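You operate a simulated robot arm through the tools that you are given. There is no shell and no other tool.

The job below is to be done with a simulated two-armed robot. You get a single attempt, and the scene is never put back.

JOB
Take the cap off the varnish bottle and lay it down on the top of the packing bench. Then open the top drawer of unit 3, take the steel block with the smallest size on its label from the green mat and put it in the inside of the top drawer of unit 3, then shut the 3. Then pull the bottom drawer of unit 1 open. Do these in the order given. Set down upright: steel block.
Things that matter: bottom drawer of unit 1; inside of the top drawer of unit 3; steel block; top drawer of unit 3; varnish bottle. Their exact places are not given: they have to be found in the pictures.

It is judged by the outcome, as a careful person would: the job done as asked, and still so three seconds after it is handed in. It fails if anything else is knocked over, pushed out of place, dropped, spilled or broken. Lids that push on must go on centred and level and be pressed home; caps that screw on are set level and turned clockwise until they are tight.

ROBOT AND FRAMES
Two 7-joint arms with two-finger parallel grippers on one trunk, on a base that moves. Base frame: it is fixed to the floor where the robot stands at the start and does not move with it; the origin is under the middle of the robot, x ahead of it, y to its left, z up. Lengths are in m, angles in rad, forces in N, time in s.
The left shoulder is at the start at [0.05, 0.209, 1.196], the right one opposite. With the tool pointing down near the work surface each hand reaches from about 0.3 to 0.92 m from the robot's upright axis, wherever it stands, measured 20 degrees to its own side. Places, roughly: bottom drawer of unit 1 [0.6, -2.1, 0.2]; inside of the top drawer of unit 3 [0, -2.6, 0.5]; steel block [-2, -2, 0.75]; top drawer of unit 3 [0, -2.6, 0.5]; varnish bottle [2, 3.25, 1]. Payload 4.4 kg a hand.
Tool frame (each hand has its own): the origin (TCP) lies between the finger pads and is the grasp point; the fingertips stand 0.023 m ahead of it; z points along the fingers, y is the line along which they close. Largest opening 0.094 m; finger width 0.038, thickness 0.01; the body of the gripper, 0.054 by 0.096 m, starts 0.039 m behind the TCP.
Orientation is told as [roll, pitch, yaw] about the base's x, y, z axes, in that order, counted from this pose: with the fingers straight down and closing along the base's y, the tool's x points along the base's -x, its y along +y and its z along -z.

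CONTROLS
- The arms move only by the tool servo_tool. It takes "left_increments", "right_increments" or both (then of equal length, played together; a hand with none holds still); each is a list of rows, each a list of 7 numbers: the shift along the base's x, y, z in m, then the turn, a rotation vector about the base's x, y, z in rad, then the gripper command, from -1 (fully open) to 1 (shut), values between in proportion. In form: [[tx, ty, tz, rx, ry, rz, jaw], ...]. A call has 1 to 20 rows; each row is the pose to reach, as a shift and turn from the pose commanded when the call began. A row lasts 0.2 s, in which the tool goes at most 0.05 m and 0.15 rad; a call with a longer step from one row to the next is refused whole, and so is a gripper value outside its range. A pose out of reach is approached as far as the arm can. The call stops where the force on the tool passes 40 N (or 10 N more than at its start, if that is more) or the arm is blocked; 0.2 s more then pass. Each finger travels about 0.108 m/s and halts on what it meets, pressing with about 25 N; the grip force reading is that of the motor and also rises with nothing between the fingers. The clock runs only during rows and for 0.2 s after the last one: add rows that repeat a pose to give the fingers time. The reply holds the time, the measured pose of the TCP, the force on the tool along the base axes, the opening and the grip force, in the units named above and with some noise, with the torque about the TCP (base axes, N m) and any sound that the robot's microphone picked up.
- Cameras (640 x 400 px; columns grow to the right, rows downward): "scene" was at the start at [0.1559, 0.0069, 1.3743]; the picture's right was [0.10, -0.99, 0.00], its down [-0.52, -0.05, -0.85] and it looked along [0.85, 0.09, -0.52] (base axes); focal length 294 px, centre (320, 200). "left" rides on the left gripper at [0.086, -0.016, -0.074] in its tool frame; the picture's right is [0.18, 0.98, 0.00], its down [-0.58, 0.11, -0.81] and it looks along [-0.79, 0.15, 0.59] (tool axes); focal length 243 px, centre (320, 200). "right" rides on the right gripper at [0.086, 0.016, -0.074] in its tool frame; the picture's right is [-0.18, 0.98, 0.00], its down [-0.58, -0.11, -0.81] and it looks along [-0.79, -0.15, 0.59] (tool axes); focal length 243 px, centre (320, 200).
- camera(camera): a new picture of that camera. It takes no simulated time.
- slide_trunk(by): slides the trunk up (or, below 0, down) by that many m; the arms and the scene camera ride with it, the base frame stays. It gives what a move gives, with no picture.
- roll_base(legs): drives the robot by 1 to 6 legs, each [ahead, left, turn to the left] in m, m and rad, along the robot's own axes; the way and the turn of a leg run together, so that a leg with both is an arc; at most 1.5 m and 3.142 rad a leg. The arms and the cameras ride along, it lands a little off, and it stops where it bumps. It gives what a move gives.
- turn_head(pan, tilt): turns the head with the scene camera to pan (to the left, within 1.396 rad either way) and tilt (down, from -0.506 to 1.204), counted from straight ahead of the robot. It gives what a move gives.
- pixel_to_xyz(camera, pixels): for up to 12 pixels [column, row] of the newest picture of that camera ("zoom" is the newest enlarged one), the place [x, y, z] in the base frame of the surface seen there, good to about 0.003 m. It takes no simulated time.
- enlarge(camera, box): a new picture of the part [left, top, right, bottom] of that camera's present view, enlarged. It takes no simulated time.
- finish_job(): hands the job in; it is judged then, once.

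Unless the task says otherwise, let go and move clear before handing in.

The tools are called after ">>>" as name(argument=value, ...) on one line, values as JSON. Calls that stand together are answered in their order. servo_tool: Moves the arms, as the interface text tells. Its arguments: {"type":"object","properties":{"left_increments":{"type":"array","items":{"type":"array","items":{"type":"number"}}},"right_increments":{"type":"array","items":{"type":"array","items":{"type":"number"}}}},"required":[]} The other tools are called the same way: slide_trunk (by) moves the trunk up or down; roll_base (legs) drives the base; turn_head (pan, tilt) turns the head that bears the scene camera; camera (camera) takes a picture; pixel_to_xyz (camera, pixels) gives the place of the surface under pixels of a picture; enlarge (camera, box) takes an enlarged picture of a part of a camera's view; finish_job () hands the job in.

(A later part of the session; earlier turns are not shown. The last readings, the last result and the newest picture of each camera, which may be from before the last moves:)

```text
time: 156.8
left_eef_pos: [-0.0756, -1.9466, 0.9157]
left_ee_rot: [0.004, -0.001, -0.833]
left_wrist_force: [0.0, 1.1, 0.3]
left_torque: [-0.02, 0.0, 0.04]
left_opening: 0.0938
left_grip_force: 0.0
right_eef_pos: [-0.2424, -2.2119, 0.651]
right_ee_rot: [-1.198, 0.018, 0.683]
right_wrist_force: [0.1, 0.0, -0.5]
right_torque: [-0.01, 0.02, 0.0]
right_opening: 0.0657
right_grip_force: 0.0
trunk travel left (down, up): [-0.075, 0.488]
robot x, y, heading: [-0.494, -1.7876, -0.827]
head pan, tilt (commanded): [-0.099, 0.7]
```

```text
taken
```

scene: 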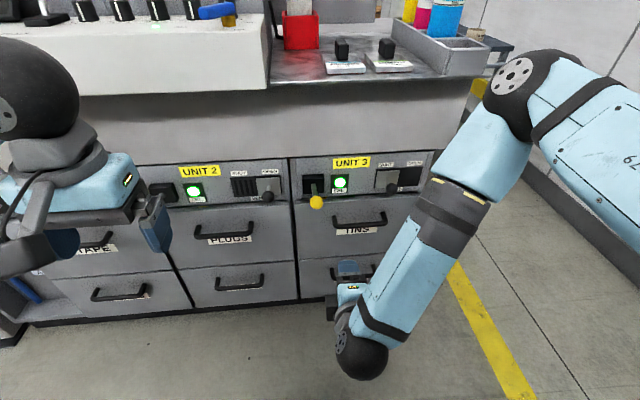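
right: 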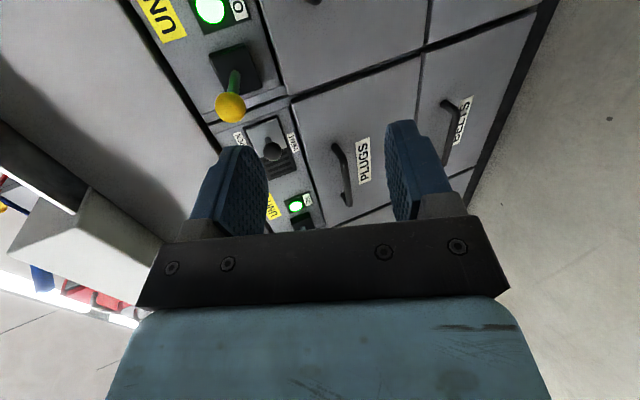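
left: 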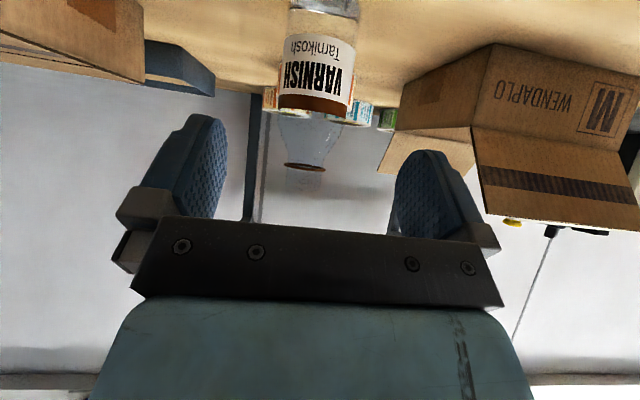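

The lever and lamp are untouched. The wrist was near its turning limit with the camera on the right; I'll roll the hand the other way (camera to the left) while raising it a bit.

>>> servo_tool(right_increments=[[-0.006, -0.006, 0.02, 0.0874, -0.109, -0.0546, -1], [-0.012, -0.011, 0.04, 0.1748, -0.218, -0.1092, -1], [-0.018, -0.017, 0.06, 0.2622, -0.327, -0.1638, -1], [-0.024, -0.022, 0.08, 0.3496, -0.436, -0.2184, -1], [-0.03, -0.028, 0.1, 0.437, -0.545, -0.273, -1], [-0.036, -0.034, 0.12, 0.5243, -0.654, -0.3276, -1], [-0.042, -0.039, 0.14, 0.6117, -0.763, -0.3822, -1], [-0.048, -0.045, 0.16, 0.6991, -0.872, -0.4368, -1], [-0.054, -0.05, 0.18, 0.7865, -0.981, -0.4914, -1], [-0.061, -0.056, 0.2, 0.8739, -1.09, -0.546, -1], [-0.061, -0.056, 0.2, 0.9613, -1.199, -0.6006, -1], [-0.061, -0.056, 0.2, 1.0487, -1.308, -0.6552, -1], [-0.061, -0.056, 0.2, 1.1361, -1.417, -0.7098, -1], [-0.061, -0.056, 0.2, 1.2235, -1.526, -0.7644, -1], [-0.061, -0.056, 0.2, 1.3109, -1.635, -0.819, -1], [-0.061, -0.056, 0.2, 1.3982, -1.744, -0.8736, -1], [-0.061, -0.056, 0.2, 1.4856, -1.853, -0.9282, -1], [-0.061, -0.056, 0.2, 1.573, -1.962, -0.9828, -1], [-0.061, -0.056, 0.2, 1.6604, -2.071, -1.0374, -1], [-0.061, -0.056, 0.2, 1.7478, -2.18, -1.092, -1]])

>>> camera(camera="scene")

```text
time: 161.0
left_eef_pos: [-0.0768, -1.9464, 0.9157]
left_ee_rot: [0.005, 0.0, -0.832]
left_wrist_force: [0.0, 0.5, 0.4]
left_torque: [0.01, -0.05, -0.01]
left_opening: 0.0941
left_grip_force: 0.0
right_eef_pos: [-0.304, -2.2681, 0.8536]
right_ee_rot: [1.196, -0.148, -2.408]
right_wrist_force: [-0.7, 0.3, -0.5]
right_torque: [0.0, -0.04, 0.01]
right_opening: 0.0941
right_grip_force: 0.0
trunk travel left (down, up): [-0.075, 0.488]
robot x, y, heading: [-0.4958, -1.7876, -0.83]
head pan, tilt (commanded): [-0.099, 0.7]
```

```text
taken
```

scene: 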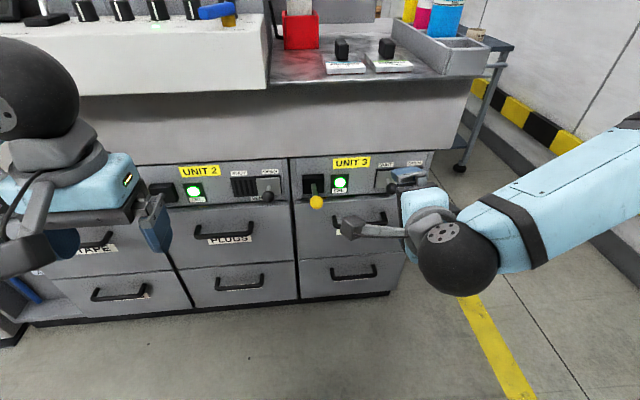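

Camera is now on the left and the hand is 0.30 m short of the front, at the handle's lateral position. I'll level the roll and lower in stages to watch for reach limits.

>>> servo_tool(right_increments=[[0, 0, -0.04, 0.05, -0.0545, 0, -1], [0, 0, -0.08, 0.1, -0.109, 0, -1], [0, 0, -0.12, 0.1, -0.109, 0, -1], [0, 0, -0.12, 0.1, -0.109, 0, -1]])

```text
time: 162.0
left_eef_pos: [-0.0751, -1.947, 0.9134]
left_ee_rot: [0.004, -0.001, -0.833]
left_wrist_force: [-0.1, 0.1, 0.9]
left_torque: [-0.01, -0.03, 0.01]
left_opening: 0.0938
left_grip_force: 0.1
right_eef_pos: [-0.2734, -2.241, 0.7558]
right_ee_rot: [1.191, -0.003, -2.412]
right_wrist_force: [0.0, -0.5, 0.4]
right_torque: [0.04, 0.03, 0.04]
right_opening: 0.0943
right_grip_force: 0.0
right hand out of reach, approached as far as the arm can: row 2, 3, 4
trunk travel left (down, up): [-0.075, 0.488]
robot x, y, heading: [-0.4988, -1.7908, -0.832]
head pan, tilt (commanded): [-0.099, 0.7]
```

Out of reach again at this close distance. I'll back the base 0.3 m so I can test safely, in free space, whether the hand reaches the needed height when further ahead.

>>> roll_base(legs=[[-0.3, 0, 0]])

>>> servo_tool(right_increments=[[0.025, -0.027, 0, 0, 0, 0, -1], [0.05, -0.054, 0, 0, 0, 0, -1], [0.075, -0.081, 0, 0, 0, 0, -1], [0.1, -0.108, 0, 0, 0, 0, -1], [0.125, -0.135, 0, 0, 0, 0, -1], [0.15, -0.162, 0, 0, 0, 0, -1], [0.15, -0.162, -0.04, 0, 0, 0, -1], [0.15, -0.162, -0.08, 0, 0, 0, -1], [0.15, -0.162, -0.12, 0, 0, 0, -1], [0.15, -0.162, -0.16, 0, 0, 0, -1], [0.15, -0.162, -0.2, 0, 0, 0, -1], [0.15, -0.162, -0.2, 0, 0, 0, -1]])

>>> camera(camera="scene")

```text
time: 164.1
left_eef_pos: [-0.278, -1.726, 0.9144]
left_ee_rot: [0.006, 0.0, -0.831]
left_wrist_force: [0.7, -0.6, -0.2]
left_torque: [0.02, 0.03, 0.01]
left_opening: 0.0942
left_grip_force: 0.0
right_eef_pos: [-0.4756, -2.0197, 0.7569]
right_ee_rot: [1.191, -0.006, -2.411]
right_wrist_force: [-0.6, -0.2, 1.1]
right_torque: [0.0, -0.01, 0.01]
right_opening: 0.094
right_grip_force: 0.0
trunk travel left (down, up): [-0.075, 0.488]
robot x, y, heading: [-0.6987, -1.5685, -0.828]
head pan, tilt (commanded): [-0.099, 0.7]
```

```text
time: 166.7
left_eef_pos: [-0.2792, -1.7254, 0.9148]
left_ee_rot: [0.005, -0.001, -0.83]
left_wrist_force: [-0.2, 0.5, 0.7]
left_torque: [-0.01, -0.02, 0.0]
left_opening: 0.0941
left_grip_force: 0.1
right_eef_pos: [-0.2792, -2.1611, 0.5851]
right_ee_rot: [1.152, -0.025, -2.456]
right_wrist_force: [0.7, 0.4, 0.2]
right_torque: [0.03, -0.01, 0.01]
right_opening: 0.094
right_grip_force: 0.1
right hand out of reach, approached as far as the arm can: row 7, 8, 9, 10, 11, 12
trunk travel left (down, up): [-0.075, 0.488]
robot x, y, heading: [-0.6976, -1.5625, -0.823]
head pan, tilt (commanded): [-0.099, 0.7]
```

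```text
taken
```

scene: 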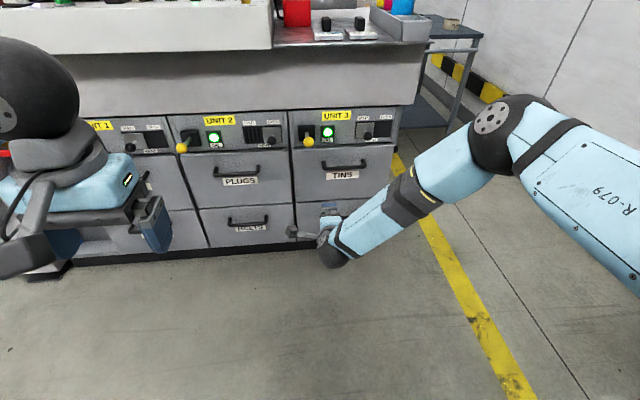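

The hand almost reaches (0.585 vs 0.557 wanted) and drifts to the left; lowering the trunk further should help. I'll lower it by 0.07 m and retry the target pose in free space.

>>> slide_trunk(by=-0.07)

>>> servo_tool(right_increments=[[-0.01, -0.005, 0.01, 0, 0, 0, -1], [-0.02, -0.01, 0.02, 0, 0, 0, -1], [-0.03, -0.015, 0.03, 0, 0, 0, -1], [-0.046, -0.021, 0.042, 0, 0, 0, -1], [-0.046, -0.021, 0.042, 0, 0, 0, -1]])

```text
time: 167.8
left_eef_pos: [-0.2776, -1.7256, 0.8456]
left_ee_rot: [0.004, 0.001, -0.831]
left_wrist_force: [0.4, 0.2, -0.5]
left_torque: [0.0, 0.01, 0.01]
left_opening: 0.0939
left_grip_force: 0.0
right_eef_pos: [-0.2795, -2.1603, 0.5166]
right_ee_rot: [1.152, -0.024, -2.457]
right_wrist_force: [-0.7, -0.4, 0.1]
right_torque: [0.03, 0.01, -0.01]
right_opening: 0.0939
right_grip_force: 0.1
trunk travel left (down, up): [-0.005, 0.558]
robot x, y, heading: [-0.6996, -1.566, -0.829]
head pan, tilt (commanded): [-0.099, 0.7]
```

```text
time: 169.0
left_eef_pos: [-0.2779, -1.7256, 0.8451]
left_ee_rot: [0.005, -0.001, -0.83]
left_wrist_force: [-0.3, -0.1, 0.3]
left_torque: [-0.03, 0.0, 0.01]
left_opening: 0.0937
left_grip_force: 0.0
right_eef_pos: [-0.3165, -2.1774, 0.5659]
right_ee_rot: [1.143, -0.028, -2.464]
right_wrist_force: [-1.4, 0.1, 0.0]
right_torque: [-0.02, 0.02, 0.0]
right_opening: 0.0939
right_grip_force: 0.1
right hand out of reach, approached as far as the arm can: row 3, 4, 5
trunk travel left (down, up): [-0.005, 0.558]
robot x, y, heading: [-0.7002, -1.5678, -0.833]
head pan, tilt (commanded): [-0.099, 0.7]
```

The lateral limit for this hand pose is about 0.13 m to the right of my centre. I'll shift the hand 0.07 m left and straighten it, then confirm it is reachable.

>>> servo_tool(right_increments=[[0.017, 0.016, 0, 0.007, -0.007, 0.02, -1], [0.034, 0.032, -0.005, 0.013, -0.014, 0.04, -1], [0.0516, 0.0473, -0.01, 0.019, -0.021, 0.065, -1], [0.0516, 0.0473, -0.01, 0.019, -0.021, 0.065, -1]])

>>> camera(camera="scene")

```text
time: 170.0
left_eef_pos: [-0.2787, -1.7253, 0.8457]
left_ee_rot: [0.005, 0.0, -0.831]
left_wrist_force: [-0.2, 0.3, 0.7]
left_torque: [0.01, -0.01, 0.0]
left_opening: 0.094
left_grip_force: 0.1
right_eef_pos: [-0.2636, -2.1295, 0.5556]
right_ee_rot: [1.153, 0.003, -2.391]
right_wrist_force: [0.3, -0.9, 1.0]
right_torque: [-0.01, 0.02, -0.02]
right_opening: 0.0939
right_grip_force: 0.1
trunk travel left (down, up): [-0.005, 0.558]
robot x, y, heading: [-0.6975, -1.5654, -0.824]
head pan, tilt (commanded): [-0.099, 0.7]
```

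```text
taken
```

scene: 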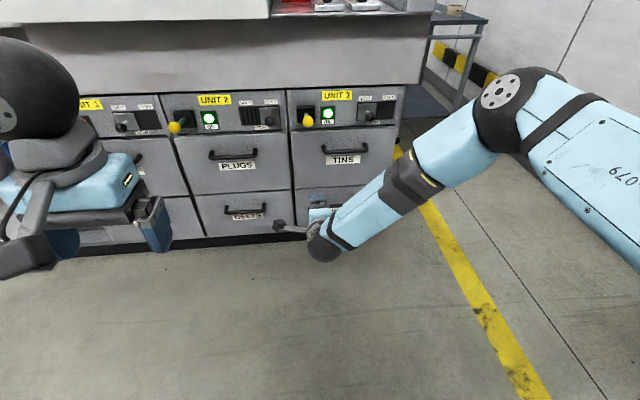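

This pose is reachable (0.71 m ahead, 0.06 m right). Now I move the base right 0.123 m and ahead 0.2 m so the hand lines up 0.137 m short of the bar.

>>> roll_base(legs=[[0, -0.123, 0], [0.2, 0, 0]])

>>> camera(camera="right")

>>> camera(camera="scene")

```text
time: 172.9
left_eef_pos: [-0.2317, -1.9534, 0.8452]
left_ee_rot: [0.006, 0.0, -0.827]
left_wrist_force: [-0.6, 0.0, 0.4]
left_torque: [0.0, 0.02, -0.03]
left_opening: 0.0939
left_grip_force: 0.0
right_eef_pos: [-0.2164, -2.3577, 0.5561]
right_ee_rot: [1.149, 0.002, -2.386]
right_wrist_force: [-0.1, 0.1, -0.4]
right_torque: [-0.03, -0.01, -0.01]
right_opening: 0.094
right_grip_force: 0.0
trunk travel left (down, up): [-0.005, 0.558]
robot x, y, heading: [-0.6526, -1.7979, -0.825]
head pan, tilt (commanded): [-0.099, 0.7]
```

```text
taken
```

right: 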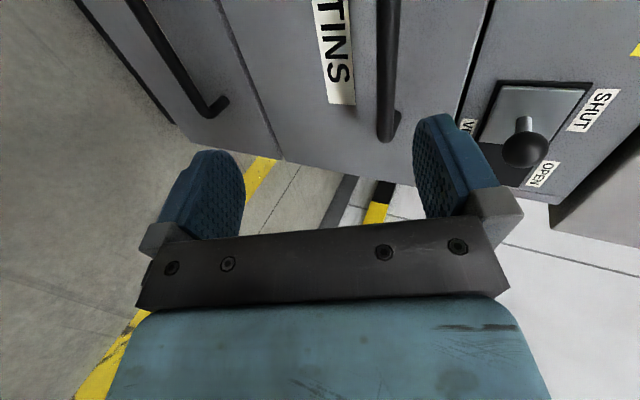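

```text
taken
```

scene: 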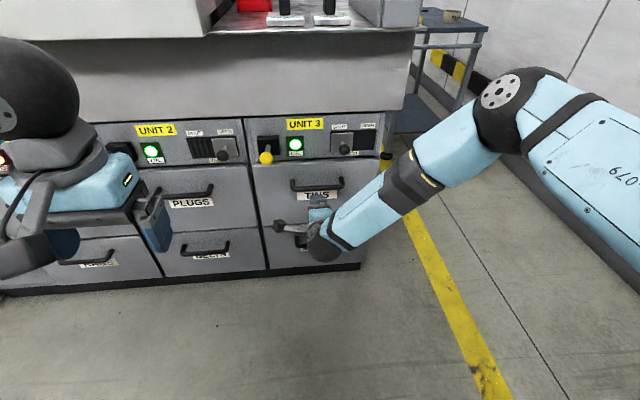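

The right view shows the bar at (387,70) level with my TCP; 0.137 m remains. I'll drive 0.08 m ahead, set the opening to 0.07 and re-measure.

>>> roll_base(legs=[[0.08, 0, 0]])

>>> servo_tool(right_increments=[[0, 0, 0, 0, 0, 0, -0.49], [0, 0, 0, 0, 0, 0, -0.49]])

>>> camera(camera="right")

>>> enlarge(camera="scene", box=[240, 120, 400, 280])

```text
time: 173.9
left_eef_pos: [-0.1776, -2.0128, 0.8449]
left_ee_rot: [0.006, 0.0, -0.829]
left_wrist_force: [-0.7, 0.0, 0.0]
left_torque: [0.01, 0.01, 0.0]
left_opening: 0.0939
left_grip_force: 0.2
right_eef_pos: [-0.1624, -2.4166, 0.5548]
right_ee_rot: [1.15, 0.003, -2.389]
right_wrist_force: [0.1, 0.4, 0.3]
right_torque: [0.0, 0.01, 0.01]
right_opening: 0.0941
right_grip_force: 0.0
trunk travel left (down, up): [-0.005, 0.558]
robot x, y, heading: [-0.5995, -1.8571, -0.822]
head pan, tilt (commanded): [-0.099, 0.7]
```

```text
time: 174.6
left_eef_pos: [-0.1771, -2.0127, 0.8452]
left_ee_rot: [0.005, -0.001, -0.826]
left_wrist_force: [0.7, 0.0, 0.1]
left_torque: [0.0, -0.01, 0.0]
left_opening: 0.0939
left_grip_force: 0.1
right_eef_pos: [-0.1623, -2.417, 0.5558]
right_ee_rot: [1.15, 0.003, -2.389]
right_wrist_force: [-0.4, 0.9, 0.1]
right_torque: [0.02, -0.04, -0.01]
right_opening: 0.07
right_grip_force: 0.1
trunk travel left (down, up): [-0.005, 0.558]
robot x, y, heading: [-0.5977, -1.8577, -0.831]
head pan, tilt (commanded): [-0.099, 0.7]
```

```text
taken
```

right: 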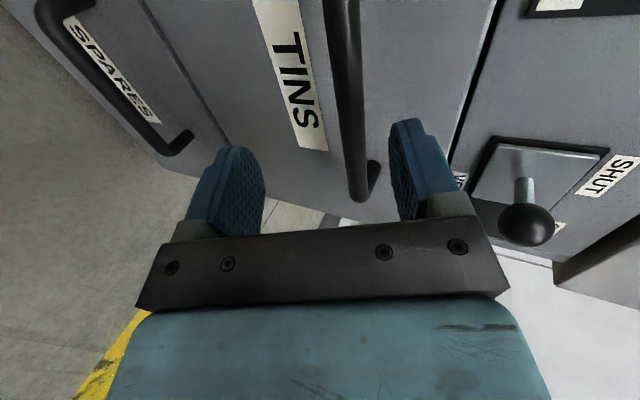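

```text
2.50 times, centred on (320, 200) of scene
```

zoom: 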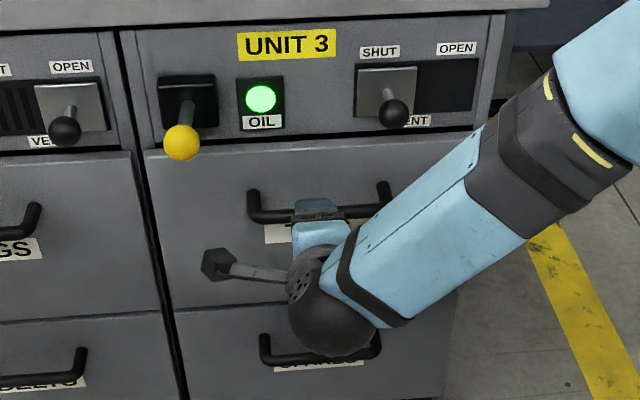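

The bar now lies between the open fingers' planes in the right view. I'll measure it from this camera before closing the last 5 cm.

>>> pixel_to_xyz(camera="right", pixels=[[345, 60], [350, 110], [358, 170], [300, 110], [430, 120], [358, 195], [280, 130]])

```text
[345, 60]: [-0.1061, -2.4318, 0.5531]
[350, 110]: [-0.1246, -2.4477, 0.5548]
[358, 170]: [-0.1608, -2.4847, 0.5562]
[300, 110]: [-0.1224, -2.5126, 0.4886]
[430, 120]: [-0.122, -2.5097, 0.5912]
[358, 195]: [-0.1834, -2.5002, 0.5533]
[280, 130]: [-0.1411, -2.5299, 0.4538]
```

Bar centre confirmed at about 1.726 m along the facing direction, z 0.555. I'll move ahead 0.052 m and close on the bar.

>>> servo_tool(right_increments=[[0.012, -0.0131, 0, 0, 0, 0, -0.49], [0.024, -0.0262, 0, 0, 0, 0, -0.49], [0.0352, -0.0383, 0, 0, 0, 0, -0.49], [0.0352, -0.0383, 0, 0, 0, 0, 0], [0.0352, -0.0383, 0, 0, 0, 0, 0.5], [0.0352, -0.0383, 0, 0, 0, 0, 1], [0.0352, -0.0383, 0, 0, 0, 0, 1]])

>>> camera(camera="right")

```text
time: 176.2
left_eef_pos: [-0.1783, -2.0127, 0.8452]
left_ee_rot: [0.006, -0.001, -0.827]
left_wrist_force: [0.2, 0.3, 0.5]
left_torque: [0.01, -0.02, -0.01]
left_opening: 0.094
left_grip_force: 0.0
right_eef_pos: [-0.1286, -2.4531, 0.5542]
right_ee_rot: [1.149, 0.005, -2.386]
right_wrist_force: [-6.5, 7.0, -10.7]
right_torque: [0.4, -0.31, -0.4]
right_opening: 0.0159
right_grip_force: 45.2
trunk travel left (down, up): [-0.005, 0.558]
robot x, y, heading: [-0.6037, -1.8538, -0.83]
head pan, tilt (commanded): [-0.099, 0.7]
```

```text
taken
```

right: 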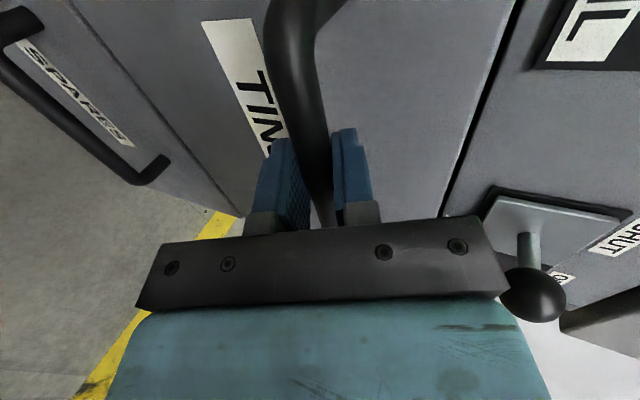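

The bar is gripped (opening 0.016). I'll first pull 3 cm with the arm to feel the drawer.

>>> servo_tool(right_increments=[[-0.0034, 0.0037, 0.001, 0, 0, 0, 1], [-0.0068, 0.0074, 0.002, 0, 0, 0, 1], [-0.0135, 0.0147, 0.002, 0, 0, 0, 1], [-0.0203, 0.0221, 0.002, 0, 0, 0, 1], [-0.0203, 0.0221, 0.002, 0, 0, 0, 1]])

>>> camera(camera="scene")

```text
time: 177.3
left_eef_pos: [-0.1765, -2.0141, 0.8452]
left_ee_rot: [0.005, 0.004, -0.827]
left_wrist_force: [-0.2, -0.6, -0.2]
left_torque: [-0.03, 0.0, 0.0]
left_opening: 0.0939
left_grip_force: 0.0
right_eef_pos: [-0.1482, -2.433, 0.5534]
right_ee_rot: [1.146, 0.003, -2.385]
right_wrist_force: [0.9, 2.0, -28.0]
right_torque: [0.59, -0.37, -0.16]
right_opening: 0.0157
right_grip_force: 45.3
trunk travel left (down, up): [-0.005, 0.558]
robot x, y, heading: [-0.6004, -1.8546, -0.822]
head pan, tilt (commanded): [-0.099, 0.7]
```

```text
taken
```

scene: 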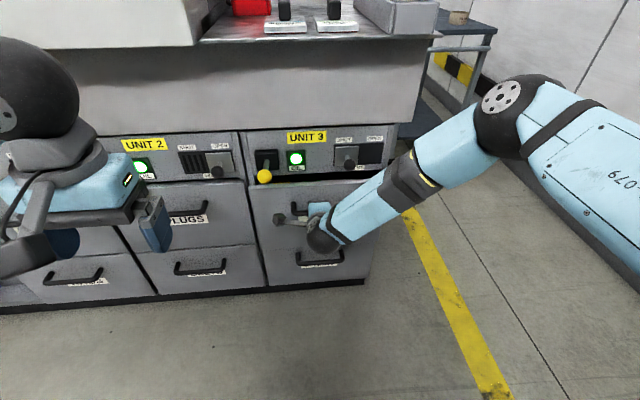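

The drawer slides easily (gap visible under the panel); the −28 N is only my 2 mm lift. I'll undo that and pull on by driving the base back in steps.

>>> servo_tool(right_increments=[[0, 0, -0.0015, 0, 0, 0, 1], [0, 0, -0.003, 0, 0, 0, 1]])

>>> roll_base(legs=[[-0.1, 0, 0]])

```text
time: 177.9
left_eef_pos: [-0.1774, -2.0139, 0.8441]
left_ee_rot: [0.006, 0.003, -0.826]
left_wrist_force: [-0.5, 0.3, 0.0]
left_torque: [-0.01, 0.02, -0.02]
left_opening: 0.0939
left_grip_force: 0.1
right_eef_pos: [-0.1465, -2.4338, 0.5536]
right_ee_rot: [1.15, 0.003, -2.388]
right_wrist_force: [-2.9, -0.1, -18.5]
right_torque: [0.63, -0.54, 0.78]
right_opening: 0.016
right_grip_force: 45.3
trunk travel left (down, up): [-0.005, 0.558]
robot x, y, heading: [-0.6018, -1.8546, -0.825]
head pan, tilt (commanded): [-0.099, 0.7]
```

```text
time: 179.1
left_eef_pos: [-0.2446, -1.9401, 0.8445]
left_ee_rot: [0.007, 0.003, -0.826]
left_wrist_force: [-0.7, -1.0, 0.2]
left_torque: [0.01, 0.01, 0.02]
left_opening: 0.0939
left_grip_force: 0.0
right_eef_pos: [-0.2151, -2.3595, 0.5536]
right_ee_rot: [1.149, 0.003, -2.387]
right_wrist_force: [-2.5, -3.5, -11.6]
right_torque: [0.35, -0.34, -0.46]
right_opening: 0.0159
right_grip_force: 44.7
trunk travel left (down, up): [-0.005, 0.558]
robot x, y, heading: [-0.6642, -1.7838, -0.824]
head pan, tilt (commanded): [-0.099, 0.7]
```

The drawer follows (0.127 m out, low forces). I continue back another 0.13 m.

>>> roll_base(legs=[[-0.13, 0, 0]])

>>> camera(camera="scene")

```text
time: 180.4
left_eef_pos: [-0.3314, -1.8464, 0.8441]
left_ee_rot: [0.004, 0.002, -0.829]
left_wrist_force: [0.2, 0.0, -0.7]
left_torque: [-0.02, 0.01, 0.01]
left_opening: 0.0941
left_grip_force: 0.1
right_eef_pos: [-0.3031, -2.2651, 0.5549]
right_ee_rot: [1.149, 0.005, -2.387]
right_wrist_force: [22.2, 19.2, -10.0]
right_torque: [0.7, -0.73, 0.7]
right_opening: 0.0159
right_grip_force: 44.9
trunk travel left (down, up): [-0.005, 0.558]
robot x, y, heading: [-0.7545, -1.6917, -0.829]
head pan, tilt (commanded): [-0.099, 0.7]
```

```text
taken
```

scene: 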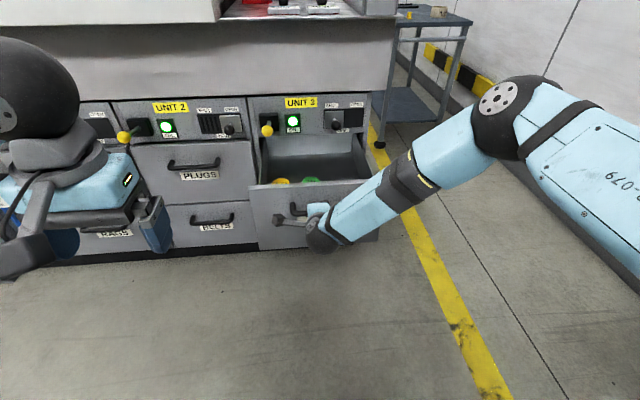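

The top drawer of unit 3 is open about 0.26 m, with some tins inside. I'll open the fingers and back off horizontally.

>>> servo_tool(right_increments=[[0, 0, 0, 0, 0, 0, 0.3], [0, 0, 0, 0, 0, 0, -0.49], [0, 0, 0, 0, 0, 0, -0.49], [0, 0, 0, 0, 0, 0, -0.49], [-0.02, 0.022, 0, 0, 0, 0, -0.49], [-0.04, 0.044, 0, 0, 0, 0, -0.49], [-0.054, 0.059, 0, 0, 0, 0, -0.49]])

>>> camera(camera="right")

```text
time: 182.0
left_eef_pos: [-0.3322, -1.8461, 0.8453]
left_ee_rot: [0.004, -0.001, -0.829]
left_wrist_force: [0.1, -0.3, 0.1]
left_torque: [0.02, -0.02, -0.02]
left_opening: 0.0939
left_grip_force: 0.0
right_eef_pos: [-0.3568, -2.2042, 0.5546]
right_ee_rot: [1.15, 0.005, -2.389]
right_wrist_force: [0.2, 0.7, -0.1]
right_torque: [-0.02, 0.0, 0.01]
right_opening: 0.07
right_grip_force: 0.0
trunk travel left (down, up): [-0.005, 0.558]
robot x, y, heading: [-0.7534, -1.6886, -0.825]
head pan, tilt (commanded): [-0.099, 0.7]
```

```text
taken
```

right: 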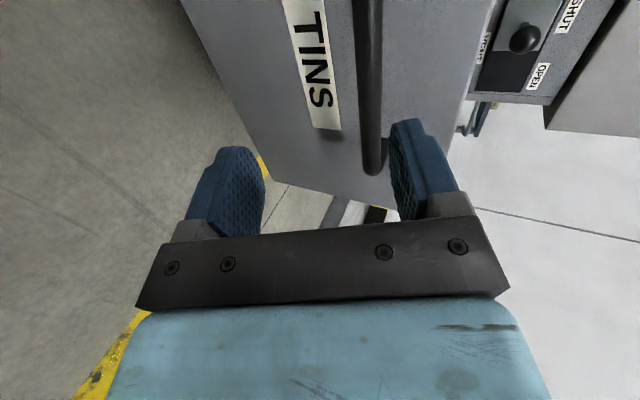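

The hand is free. I'll back the base 0.35 m, raise the trunk, and look into the drawer.

>>> roll_base(legs=[[-0.35, 0, 0]])

>>> slide_trunk(by=0.4)

>>> turn_head(pan=-0.1, tilt=0.6)

>>> camera(camera="scene")

```text
time: 184.2
left_eef_pos: [-0.5661, -1.5903, 0.8447]
left_ee_rot: [0.005, 0.0, -0.826]
left_wrist_force: [0.2, -1.5, 0.6]
left_torque: [-0.02, -0.02, -0.02]
left_opening: 0.0943
left_grip_force: 0.1
right_eef_pos: [-0.5883, -1.9487, 0.5531]
right_ee_rot: [1.148, 0.005, -2.383]
right_wrist_force: [0.6, -0.2, -0.8]
right_torque: [-0.02, 0.02, 0.02]
right_opening: 0.0696
right_grip_force: 0.0
trunk travel left (down, up): [-0.005, 0.558]
robot x, y, heading: [-0.9875, -1.4355, -0.821]
head pan, tilt (commanded): [-0.099, 0.7]
```

```text
time: 188.1
left_eef_pos: [-0.5653, -1.5911, 1.2439]
left_ee_rot: [0.006, 0.0, -0.824]
left_wrist_force: [0.5, 0.4, -0.1]
left_torque: [0.0, -0.05, 0.02]
left_opening: 0.0938
left_grip_force: 0.1
right_eef_pos: [-0.5887, -1.9487, 0.9543]
right_ee_rot: [1.149, 0.006, -2.382]
right_wrist_force: [0.4, -0.6, 0.0]
right_torque: [-0.01, 0.0, -0.02]
right_opening: 0.07
right_grip_force: 0.1
trunk travel left (down, up): [-0.405, 0.158]
robot x, y, heading: [-0.989, -1.4358, -0.823]
head pan, tilt (commanded): [-0.099, 0.7]
```

```text
time: 188.7
left_eef_pos: [-0.5665, -1.5906, 1.2452]
left_ee_rot: [0.004, 0.001, -0.823]
left_wrist_force: [-0.3, -0.9, 0.1]
left_torque: [-0.01, -0.01, 0.03]
left_opening: 0.0941
left_grip_force: 0.1
right_eef_pos: [-0.5903, -1.9491, 0.9544]
right_ee_rot: [1.149, 0.005, -2.382]
right_wrist_force: [-0.1, -0.8, 1.2]
right_torque: [-0.01, 0.01, -0.01]
right_opening: 0.07
right_grip_force: 0.1
trunk travel left (down, up): [-0.405, 0.158]
robot x, y, heading: [-0.9832, -1.4352, -0.823]
head pan, tilt (commanded): [-0.099, 0.6]
```

```text
taken
```

scene: 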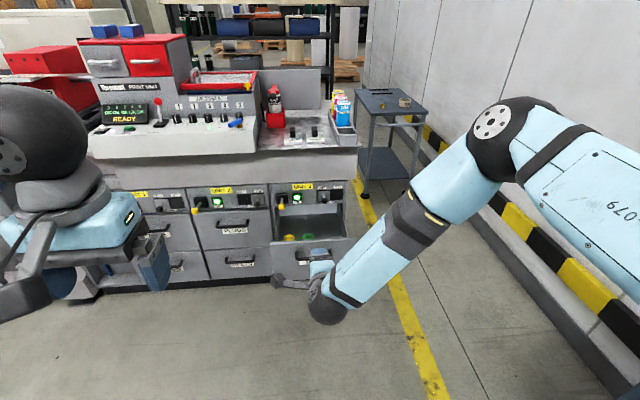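

>>> enlarge(camera="scene", box=[255, 175, 365, 285])

>>> pixel_to_xyz(camera="zoom", pixels=[[180, 205], [245, 220], [150, 240], [330, 230], [400, 220], [240, 180], [330, 180], [190, 235], [260, 240], [420, 265], [150, 270], [320, 210]])

```text
3.64 times, centred on (310, 230) of scene
```

zoom: 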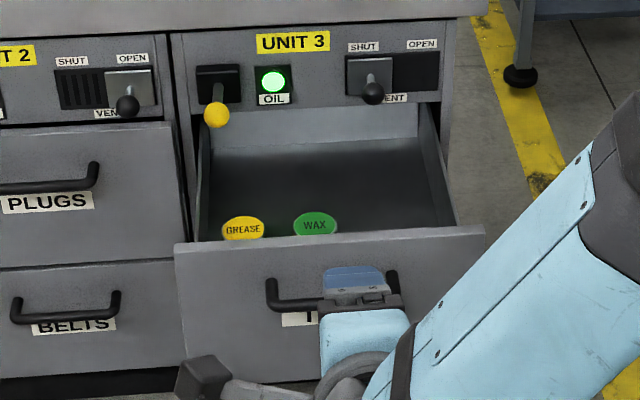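

```text
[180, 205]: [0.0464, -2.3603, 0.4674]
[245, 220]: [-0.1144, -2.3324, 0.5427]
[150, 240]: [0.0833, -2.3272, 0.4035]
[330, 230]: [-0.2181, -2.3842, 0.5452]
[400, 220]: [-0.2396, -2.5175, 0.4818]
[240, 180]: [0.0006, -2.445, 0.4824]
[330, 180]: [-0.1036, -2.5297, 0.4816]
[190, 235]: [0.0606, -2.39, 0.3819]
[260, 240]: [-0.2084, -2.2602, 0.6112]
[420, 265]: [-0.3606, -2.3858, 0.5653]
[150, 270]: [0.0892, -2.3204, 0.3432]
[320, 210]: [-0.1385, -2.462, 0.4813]
```

The drawer's floor is at z≈0.481 with GREASE and WAX tins at the front-left/middle; its right side is free. I'll measure the right wall, tins and vent knob for later.

>>> pixel_to_xyz(camera="zoom", pixels=[[372, 92], [217, 115], [450, 215], [435, 130], [315, 225], [295, 225], [337, 225], [243, 228], [470, 232], [200, 200], [415, 200], [390, 150]])

```text
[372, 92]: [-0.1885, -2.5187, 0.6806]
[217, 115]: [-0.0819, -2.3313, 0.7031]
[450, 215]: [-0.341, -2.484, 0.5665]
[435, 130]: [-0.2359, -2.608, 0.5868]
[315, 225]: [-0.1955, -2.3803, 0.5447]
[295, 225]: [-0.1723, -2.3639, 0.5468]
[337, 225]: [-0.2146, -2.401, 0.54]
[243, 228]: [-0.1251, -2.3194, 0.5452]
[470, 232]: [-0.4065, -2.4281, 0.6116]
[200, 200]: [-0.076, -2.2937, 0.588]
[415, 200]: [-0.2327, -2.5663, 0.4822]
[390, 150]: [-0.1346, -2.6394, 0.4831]
```

Free spot for the block: right of the WAX tin, about 1.625 m along and between the tin and the right wall. Now I return the right hand to pointing down: first undo the roll.

>>> servo_tool(right_increments=[[0, 0, 0.01, -0.0881, 0.0961, 0.0583, -1], [0, 0, 0.02, -0.1762, 0.1922, 0.1167, -1], [0, 0, 0.03, -0.2643, 0.2883, 0.175, -1], [0, 0, 0.04, -0.3524, 0.3844, 0.2333, -1], [0, 0, 0.05, -0.4405, 0.4805, 0.2917, -1], [0, 0, 0.06, -0.5287, 0.5766, 0.35, -1], [0, 0, 0.07, -0.6168, 0.6727, 0.4083, -1], [0, 0, 0.08, -0.7049, 0.7688, 0.4667, -1], [0, 0, 0.09, -0.793, 0.8649, 0.525, -1], [0, 0, 0.1, -0.8811, 0.961, 0.5834, -1], [0, 0, 0.1, -0.9692, 1.0571, 0.6417, -1]])

```text
time: 191.1
left_eef_pos: [-0.5648, -1.5894, 1.2454]
left_ee_rot: [0.005, 0.0, -0.823]
left_wrist_force: [0.1, 0.2, -0.6]
left_torque: [-0.02, 0.0, -0.01]
left_opening: 0.0938
left_grip_force: 0.1
right_eef_pos: [-0.588, -1.9499, 1.0544]
right_ee_rot: [-0.014, -1.132, -0.814]
right_wrist_force: [-0.3, 0.0, 0.9]
right_torque: [-0.03, 0.0, 0.0]
right_opening: 0.0939
right_grip_force: 0.1
trunk travel left (down, up): [-0.405, 0.158]
robot x, y, heading: [-0.9881, -1.4354, -0.819]
head pan, tilt (commanded): [-0.099, 0.6]
```

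Roll undone. Now I pitch it down and bring it back to the carrying place.

>>> servo_tool(right_increments=[[-0.029, 0.0036, 0.019, 0.1034, 0.0966, 0, -1], [-0.058, 0.0072, 0.038, 0.2068, 0.1933, 0, -1], [-0.087, 0.0109, 0.056, 0.3101, 0.2899, 0, -1], [-0.116, 0.0145, 0.075, 0.4135, 0.3865, 0, -1], [-0.145, 0.0181, 0.094, 0.5169, 0.4831, 0, -1], [-0.174, 0.0217, 0.113, 0.6203, 0.5798, 0, -1], [-0.203, 0.0254, 0.131, 0.7236, 0.6764, 0, -1], [-0.2326, 0.029, 0.15, 0.827, 0.773, 0, -1], [-0.2326, 0.029, 0.15, 0.827, 0.773, 0, -1]])

```text
time: 193.1
left_eef_pos: [-0.565, -1.5895, 1.2458]
left_ee_rot: [0.006, 0.001, -0.825]
left_wrist_force: [0.6, 0.2, -0.9]
left_torque: [0.01, 0.0, -0.02]
left_opening: 0.0938
left_grip_force: 0.1
right_eef_pos: [-0.822, -1.9198, 1.2037]
right_ee_rot: [-0.01, 0.001, -0.819]
right_wrist_force: [1.5, -0.1, 0.3]
right_torque: [0.01, 0.04, -0.04]
right_opening: 0.0938
right_grip_force: 0.1
trunk travel left (down, up): [-0.405, 0.158]
robot x, y, heading: [-0.9877, -1.437, -0.818]
head pan, tilt (commanded): [-0.099, 0.6]
```

Both hands are in carrying pose. I turn right to face the blue bench and look at the green mat.

>>> roll_base(legs=[[0, 0, -1.582]])

>>> turn_head(pan=-0.2, tilt=0.5)

>>> camera(camera="scene")

```text
time: 197.4
left_eef_pos: [-1.1542, -1.8536, 1.2448]
left_ee_rot: [0.005, 0.001, -2.422]
left_wrist_force: [0.0, -0.4, 0.1]
left_torque: [0.0, 0.0, 0.02]
left_opening: 0.0941
left_grip_force: 0.0
right_eef_pos: [-1.4785, -1.5886, 1.2046]
right_ee_rot: [-0.01, 0.0, -2.416]
right_wrist_force: [0.1, 0.3, 0.1]
right_torque: [0.0, -0.03, 0.0]
right_opening: 0.0942
right_grip_force: 0.0
trunk travel left (down, up): [-0.405, 0.158]
robot x, y, heading: [-0.9873, -1.4367, -2.417]
head pan, tilt (commanded): [-0.099, 0.6]
```

```text
time: 198.1
left_eef_pos: [-1.1562, -1.854, 1.2438]
left_ee_rot: [0.006, 0.003, -2.422]
left_wrist_force: [0.6, 0.1, 0.1]
left_torque: [-0.03, 0.01, 0.0]
left_opening: 0.0939
left_grip_force: 0.1
right_eef_pos: [-1.4775, -1.588, 1.2059]
right_ee_rot: [-0.011, 0.001, -2.416]
right_wrist_force: [-0.2, -0.1, -0.4]
right_torque: [-0.05, -0.03, 0.02]
right_opening: 0.0941
right_grip_force: 0.1
trunk travel left (down, up): [-0.405, 0.158]
robot x, y, heading: [-0.9866, -1.4352, -2.417]
head pan, tilt (commanded): [-0.201, 0.499]
```

```text
taken
```

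scene: 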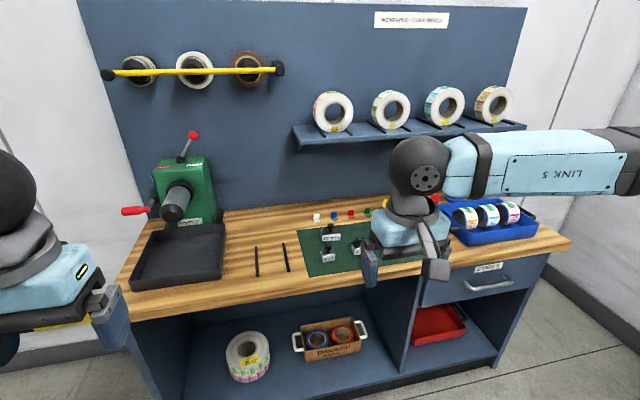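

The green mat is at (350,250) with blocks and coloured pegs behind it. I'll zoom in to read the labels.

>>> enlarge(camera="scene", box=[285, 200, 405, 285])

>>> pixel_to_xyz(camera="zoom", pixels=[[230, 150], [230, 230], [380, 215], [110, 150], [170, 330], [60, 200], [330, 250], [240, 100], [380, 180]])

```text
4.71 times, centred on (345, 242) of scene
```

zoom: 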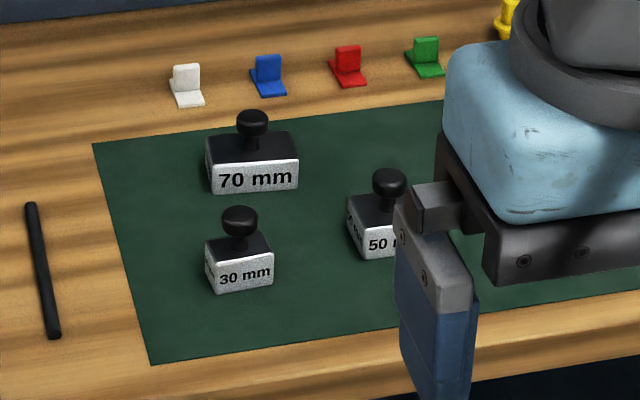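

```text
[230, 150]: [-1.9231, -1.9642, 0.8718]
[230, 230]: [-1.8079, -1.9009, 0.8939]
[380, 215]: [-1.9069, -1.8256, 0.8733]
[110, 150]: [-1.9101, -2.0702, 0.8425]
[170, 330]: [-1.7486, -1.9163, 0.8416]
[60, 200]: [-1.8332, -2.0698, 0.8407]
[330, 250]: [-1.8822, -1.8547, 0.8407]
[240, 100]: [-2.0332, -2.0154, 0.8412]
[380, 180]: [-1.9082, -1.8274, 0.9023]
```

Visible blocks: 70 mm, 30 mm and 50 mm, each with a black knob; my right hand hides part of the mat. I'll move it aside to see all of them.

>>> servo_tool(right_increments=[[0.003, 0.042, 0.01, 0, 0, 0, -1], [0.006, 0.084, 0.02, 0, 0, 0, -1], [0.008, 0.127, 0.03, 0, 0, 0, -1], [0.01, 0.17, 0.03, 0, 0, 0, -1], [0.012, 0.212, 0.03, 0, 0, 0, -1], [0.012, 0.212, 0.03, 0, 0, 0, -1]])

>>> enlarge(camera="scene", box=[285, 190, 465, 300])

>>> camera(camera="scene")

```text
time: 199.5
left_eef_pos: [-1.1552, -1.8552, 1.2441]
left_ee_rot: [0.007, 0.001, -2.42]
left_wrist_force: [-0.3, -0.7, -0.3]
left_torque: [0.02, -0.01, 0.02]
left_opening: 0.094
left_grip_force: 0.2
right_eef_pos: [-1.4695, -1.381, 1.2383]
right_ee_rot: [-0.01, 0.003, -2.416]
right_wrist_force: [0.0, -0.4, -0.3]
right_torque: [0.01, -0.03, 0.01]
right_opening: 0.0938
right_grip_force: 0.0
right hand out of reach, approached as far as the arm can: row 5, 6
trunk travel left (down, up): [-0.405, 0.158]
robot x, y, heading: [-0.991, -1.4308, -2.416]
head pan, tilt (commanded): [-0.201, 0.499]
```

```text
3.56 times, centred on (375, 245) of scene
```

zoom: 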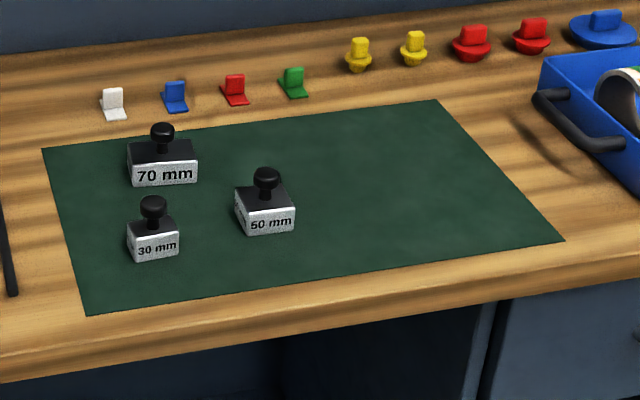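

```text
taken
```

scene: 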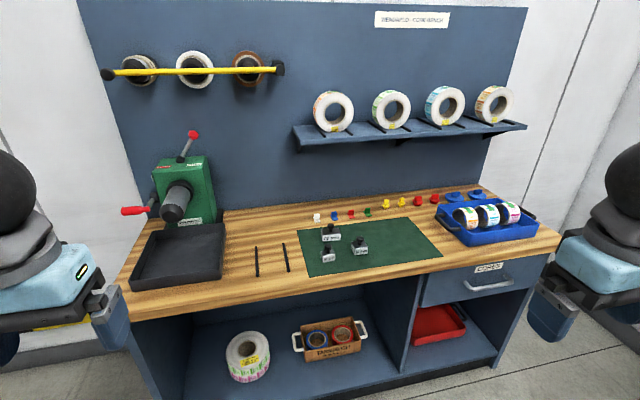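

All blocks are now visible: 70, 50 and 30 mm; the 30 mm block (zoom (153,235)) is the one. I'll measure it and its neighbours.

>>> enlarge(camera="scene", box=[310, 215, 380, 270])

>>> pixel_to_xyz(camera="zoom", pixels=[[158, 250], [160, 275], [115, 300], [195, 295], [145, 318], [155, 340], [185, 335], [115, 345], [175, 270], [120, 270], [155, 240], [200, 350]])

```text
7.27 times, centred on (345, 242) of scene
```

zoom: 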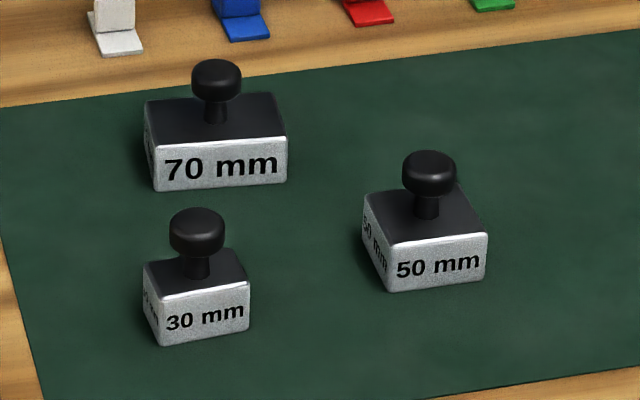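

```text
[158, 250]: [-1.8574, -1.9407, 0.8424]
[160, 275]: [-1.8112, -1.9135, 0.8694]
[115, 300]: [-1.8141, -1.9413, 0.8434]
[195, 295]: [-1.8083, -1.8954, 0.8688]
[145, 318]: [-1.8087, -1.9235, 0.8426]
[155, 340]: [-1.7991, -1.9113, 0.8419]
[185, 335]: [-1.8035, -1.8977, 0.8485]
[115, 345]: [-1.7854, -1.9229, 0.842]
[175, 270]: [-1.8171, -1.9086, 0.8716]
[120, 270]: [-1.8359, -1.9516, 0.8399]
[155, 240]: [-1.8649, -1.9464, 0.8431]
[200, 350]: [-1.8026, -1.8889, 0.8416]
```

>>> pixel_to_xyz(camera="zoom", pixels=[[165, 300], [245, 288], [163, 335], [246, 322], [197, 230], [197, 215], [175, 232], [220, 232], [197, 265], [240, 260], [150, 275], [205, 310]])

```text
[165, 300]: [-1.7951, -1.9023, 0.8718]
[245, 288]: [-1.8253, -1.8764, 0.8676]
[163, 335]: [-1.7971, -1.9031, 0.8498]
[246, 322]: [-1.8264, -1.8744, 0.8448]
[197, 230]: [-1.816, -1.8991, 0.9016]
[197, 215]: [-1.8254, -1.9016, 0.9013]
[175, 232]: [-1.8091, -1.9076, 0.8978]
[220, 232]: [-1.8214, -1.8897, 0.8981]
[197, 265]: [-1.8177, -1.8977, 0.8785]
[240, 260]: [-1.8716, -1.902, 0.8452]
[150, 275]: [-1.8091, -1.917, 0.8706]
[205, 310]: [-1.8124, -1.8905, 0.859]
```

The 30 mm block's body spans z 0.842–0.872 with a knob (Ø≈0.023, top z 0.9025) centred near (−1.820, −1.900); I'll lift it by the knob. I check the bench edge and the green machine before driving closer.

>>> pixel_to_xyz(camera="scene", pixels=[[193, 135], [180, 200], [125, 210], [215, 175], [300, 295], [330, 275], [400, 285], [250, 300], [470, 225], [340, 140], [520, 260], [170, 255]])

```text
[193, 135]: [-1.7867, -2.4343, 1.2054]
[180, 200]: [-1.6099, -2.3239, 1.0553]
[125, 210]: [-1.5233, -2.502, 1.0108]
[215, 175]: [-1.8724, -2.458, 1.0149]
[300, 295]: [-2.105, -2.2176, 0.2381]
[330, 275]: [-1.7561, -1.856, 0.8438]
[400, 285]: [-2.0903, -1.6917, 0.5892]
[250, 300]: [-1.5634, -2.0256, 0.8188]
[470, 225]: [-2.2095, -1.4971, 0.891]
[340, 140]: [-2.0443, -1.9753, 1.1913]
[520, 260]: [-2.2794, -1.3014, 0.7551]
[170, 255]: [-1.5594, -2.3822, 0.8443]
```

Clear: bench edge at 0.82 m ahead, green machine 0.26 m to the left. I'll drive ahead 0.27 m.

>>> roll_base(legs=[[0.27, 0, 0]])

>>> turn_head(pan=-0.25, tilt=0.75)

>>> camera(camera="scene")

```text
time: 201.4
left_eef_pos: [-1.3559, -2.0305, 1.2449]
left_ee_rot: [0.006, -0.001, -2.418]
left_wrist_force: [-0.7, 0.7, -0.3]
left_torque: [0.02, -0.01, 0.01]
left_opening: 0.0941
left_grip_force: 0.2
right_eef_pos: [-1.6704, -1.5571, 1.2389]
right_ee_rot: [-0.011, 0.001, -2.416]
right_wrist_force: [1.2, -0.9, -0.1]
right_torque: [0.0, -0.01, -0.02]
right_opening: 0.0939
right_grip_force: 0.1
trunk travel left (down, up): [-0.405, 0.158]
robot x, y, heading: [-1.1907, -1.6129, -2.422]
head pan, tilt (commanded): [-0.201, 0.499]
```

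```text
time: 202.2
left_eef_pos: [-1.3563, -2.0316, 1.2451]
left_ee_rot: [0.005, 0.001, -2.42]
left_wrist_force: [0.1, 0.3, -0.1]
left_torque: [-0.01, 0.0, 0.0]
left_opening: 0.0939
left_grip_force: 0.1
right_eef_pos: [-1.6689, -1.5571, 1.2377]
right_ee_rot: [-0.012, 0.001, -2.416]
right_wrist_force: [-0.1, -1.2, 0.4]
right_torque: [0.02, -0.01, 0.0]
right_opening: 0.094
right_grip_force: 0.0
trunk travel left (down, up): [-0.405, 0.158]
robot x, y, heading: [-1.1866, -1.6117, -2.419]
head pan, tilt (commanded): [-0.25, 0.75]
```

```text
taken
```

scene: 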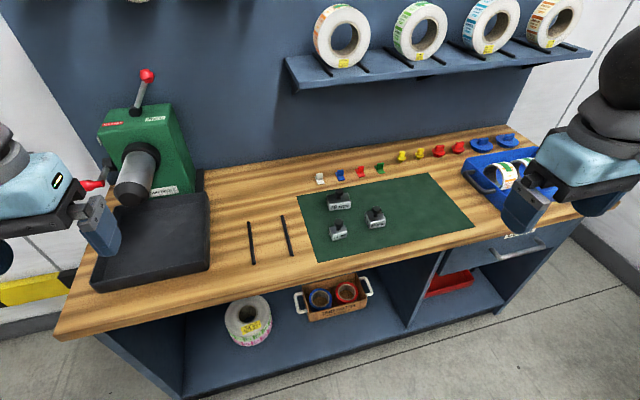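

>>> enlarge(camera="scene", box=[310, 185, 400, 250])

>>> pixel_to_xyz(camera="zoom", pixels=[[192, 250], [175, 250], [212, 250], [192, 232], [192, 268], [192, 290], [150, 310], [240, 298], [155, 340], [242, 330], [468, 170], [405, 240]])

```text
6.15 times, centred on (355, 218) of scene
```

zoom: 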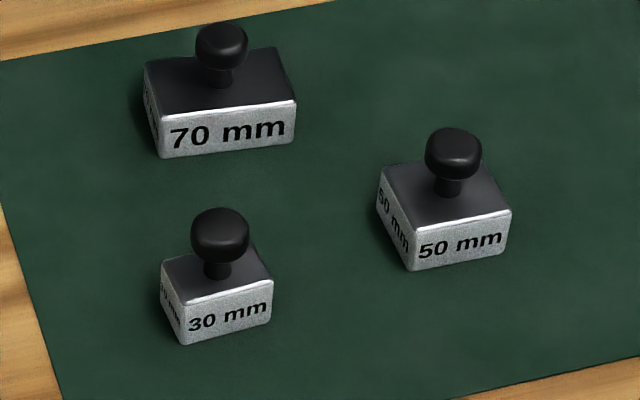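

```text
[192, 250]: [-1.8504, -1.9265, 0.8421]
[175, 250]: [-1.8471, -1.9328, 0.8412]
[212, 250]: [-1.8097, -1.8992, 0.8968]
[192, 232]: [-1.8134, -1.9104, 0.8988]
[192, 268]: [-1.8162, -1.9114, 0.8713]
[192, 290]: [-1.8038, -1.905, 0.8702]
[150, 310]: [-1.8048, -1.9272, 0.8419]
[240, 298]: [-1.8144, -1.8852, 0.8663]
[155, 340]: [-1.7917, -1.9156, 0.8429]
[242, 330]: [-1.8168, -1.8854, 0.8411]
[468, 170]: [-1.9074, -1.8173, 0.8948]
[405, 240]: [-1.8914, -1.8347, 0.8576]
```

>>> pixel_to_xyz(camera="zoom", pixels=[[219, 222], [195, 232], [244, 230], [219, 248], [219, 212], [219, 235], [185, 335], [268, 315], [162, 265], [245, 245], [182, 300], [268, 280]])

```text
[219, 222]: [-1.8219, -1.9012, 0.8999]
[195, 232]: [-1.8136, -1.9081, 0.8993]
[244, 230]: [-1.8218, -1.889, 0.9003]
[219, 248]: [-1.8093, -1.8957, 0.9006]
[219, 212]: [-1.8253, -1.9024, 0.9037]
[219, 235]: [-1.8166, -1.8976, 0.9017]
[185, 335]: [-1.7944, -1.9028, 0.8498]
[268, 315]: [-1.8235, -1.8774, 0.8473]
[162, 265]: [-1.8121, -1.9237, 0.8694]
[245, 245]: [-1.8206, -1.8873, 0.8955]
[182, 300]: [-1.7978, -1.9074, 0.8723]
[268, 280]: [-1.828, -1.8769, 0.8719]
```

Knob centre is at (−1.8175, −1.899), top z 0.902. I'll bring the right hand above it at height, then down to z 1.0, and check with the hand camera.

>>> servo_tool(right_increments=[[-0.0186, -0.0427, 0, 0, 0, 0, -1], [-0.0372, -0.0855, 0, 0, 0, 0, -1], [-0.0557, -0.1282, 0, 0, 0, 0, -1], [-0.0743, -0.171, 0, 0, 0, 0, -1], [-0.0929, -0.2137, 0, 0, 0, 0, -1], [-0.1115, -0.2564, 0, 0, 0, 0, -1], [-0.13, -0.2992, 0, 0, 0, 0, -1], [-0.1486, -0.3419, 0, 0, 0, 0, -1], [-0.1486, -0.3419, -0.04, 0, 0, 0, -1], [-0.1486, -0.3419, -0.08, 0, 0, 0, -1], [-0.1486, -0.3419, -0.12, 0, 0, 0, -1], [-0.1486, -0.3419, -0.16, 0, 0, 0, -0.3], [-0.1486, -0.3419, -0.2, 0, 0, 0, -0.3], [-0.1486, -0.3419, -0.2377, 0, 0, 0, -0.3], [-0.1486, -0.3419, -0.2377, 0, 0, 0, -0.3]])

>>> camera(camera="right")

>>> camera(camera="scene")

```text
time: 205.4
left_eef_pos: [-1.3554, -2.0305, 1.2448]
left_ee_rot: [0.005, -0.001, -2.419]
left_wrist_force: [-0.2, 0.0, 1.1]
left_torque: [0.0, 0.01, 0.03]
left_opening: 0.0939
left_grip_force: 0.0
right_eef_pos: [-1.8192, -1.8997, 1.0019]
right_ee_rot: [-0.009, 0.002, -2.417]
right_wrist_force: [0.5, 0.8, 0.0]
right_torque: [0.01, 0.01, -0.01]
right_opening: 0.061
right_grip_force: 0.0
trunk travel left (down, up): [-0.405, 0.158]
robot x, y, heading: [-1.1902, -1.6122, -2.419]
head pan, tilt (commanded): [-0.25, 0.75]
```

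```text
taken
```

right: 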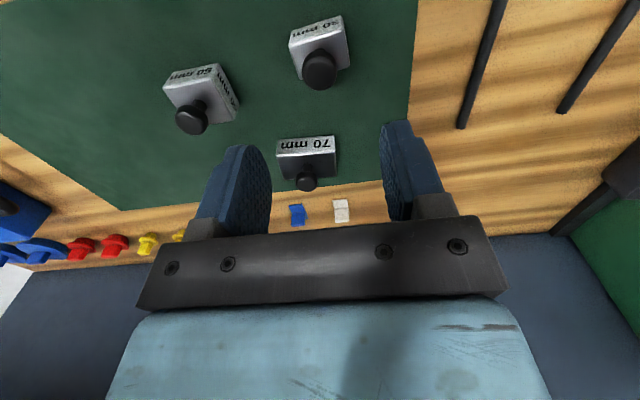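

```text
taken
```

scene: 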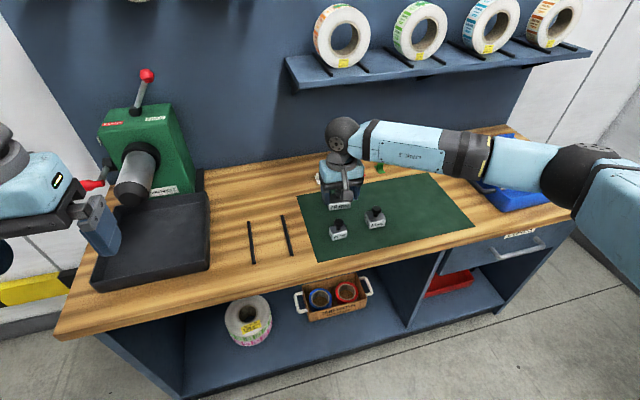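

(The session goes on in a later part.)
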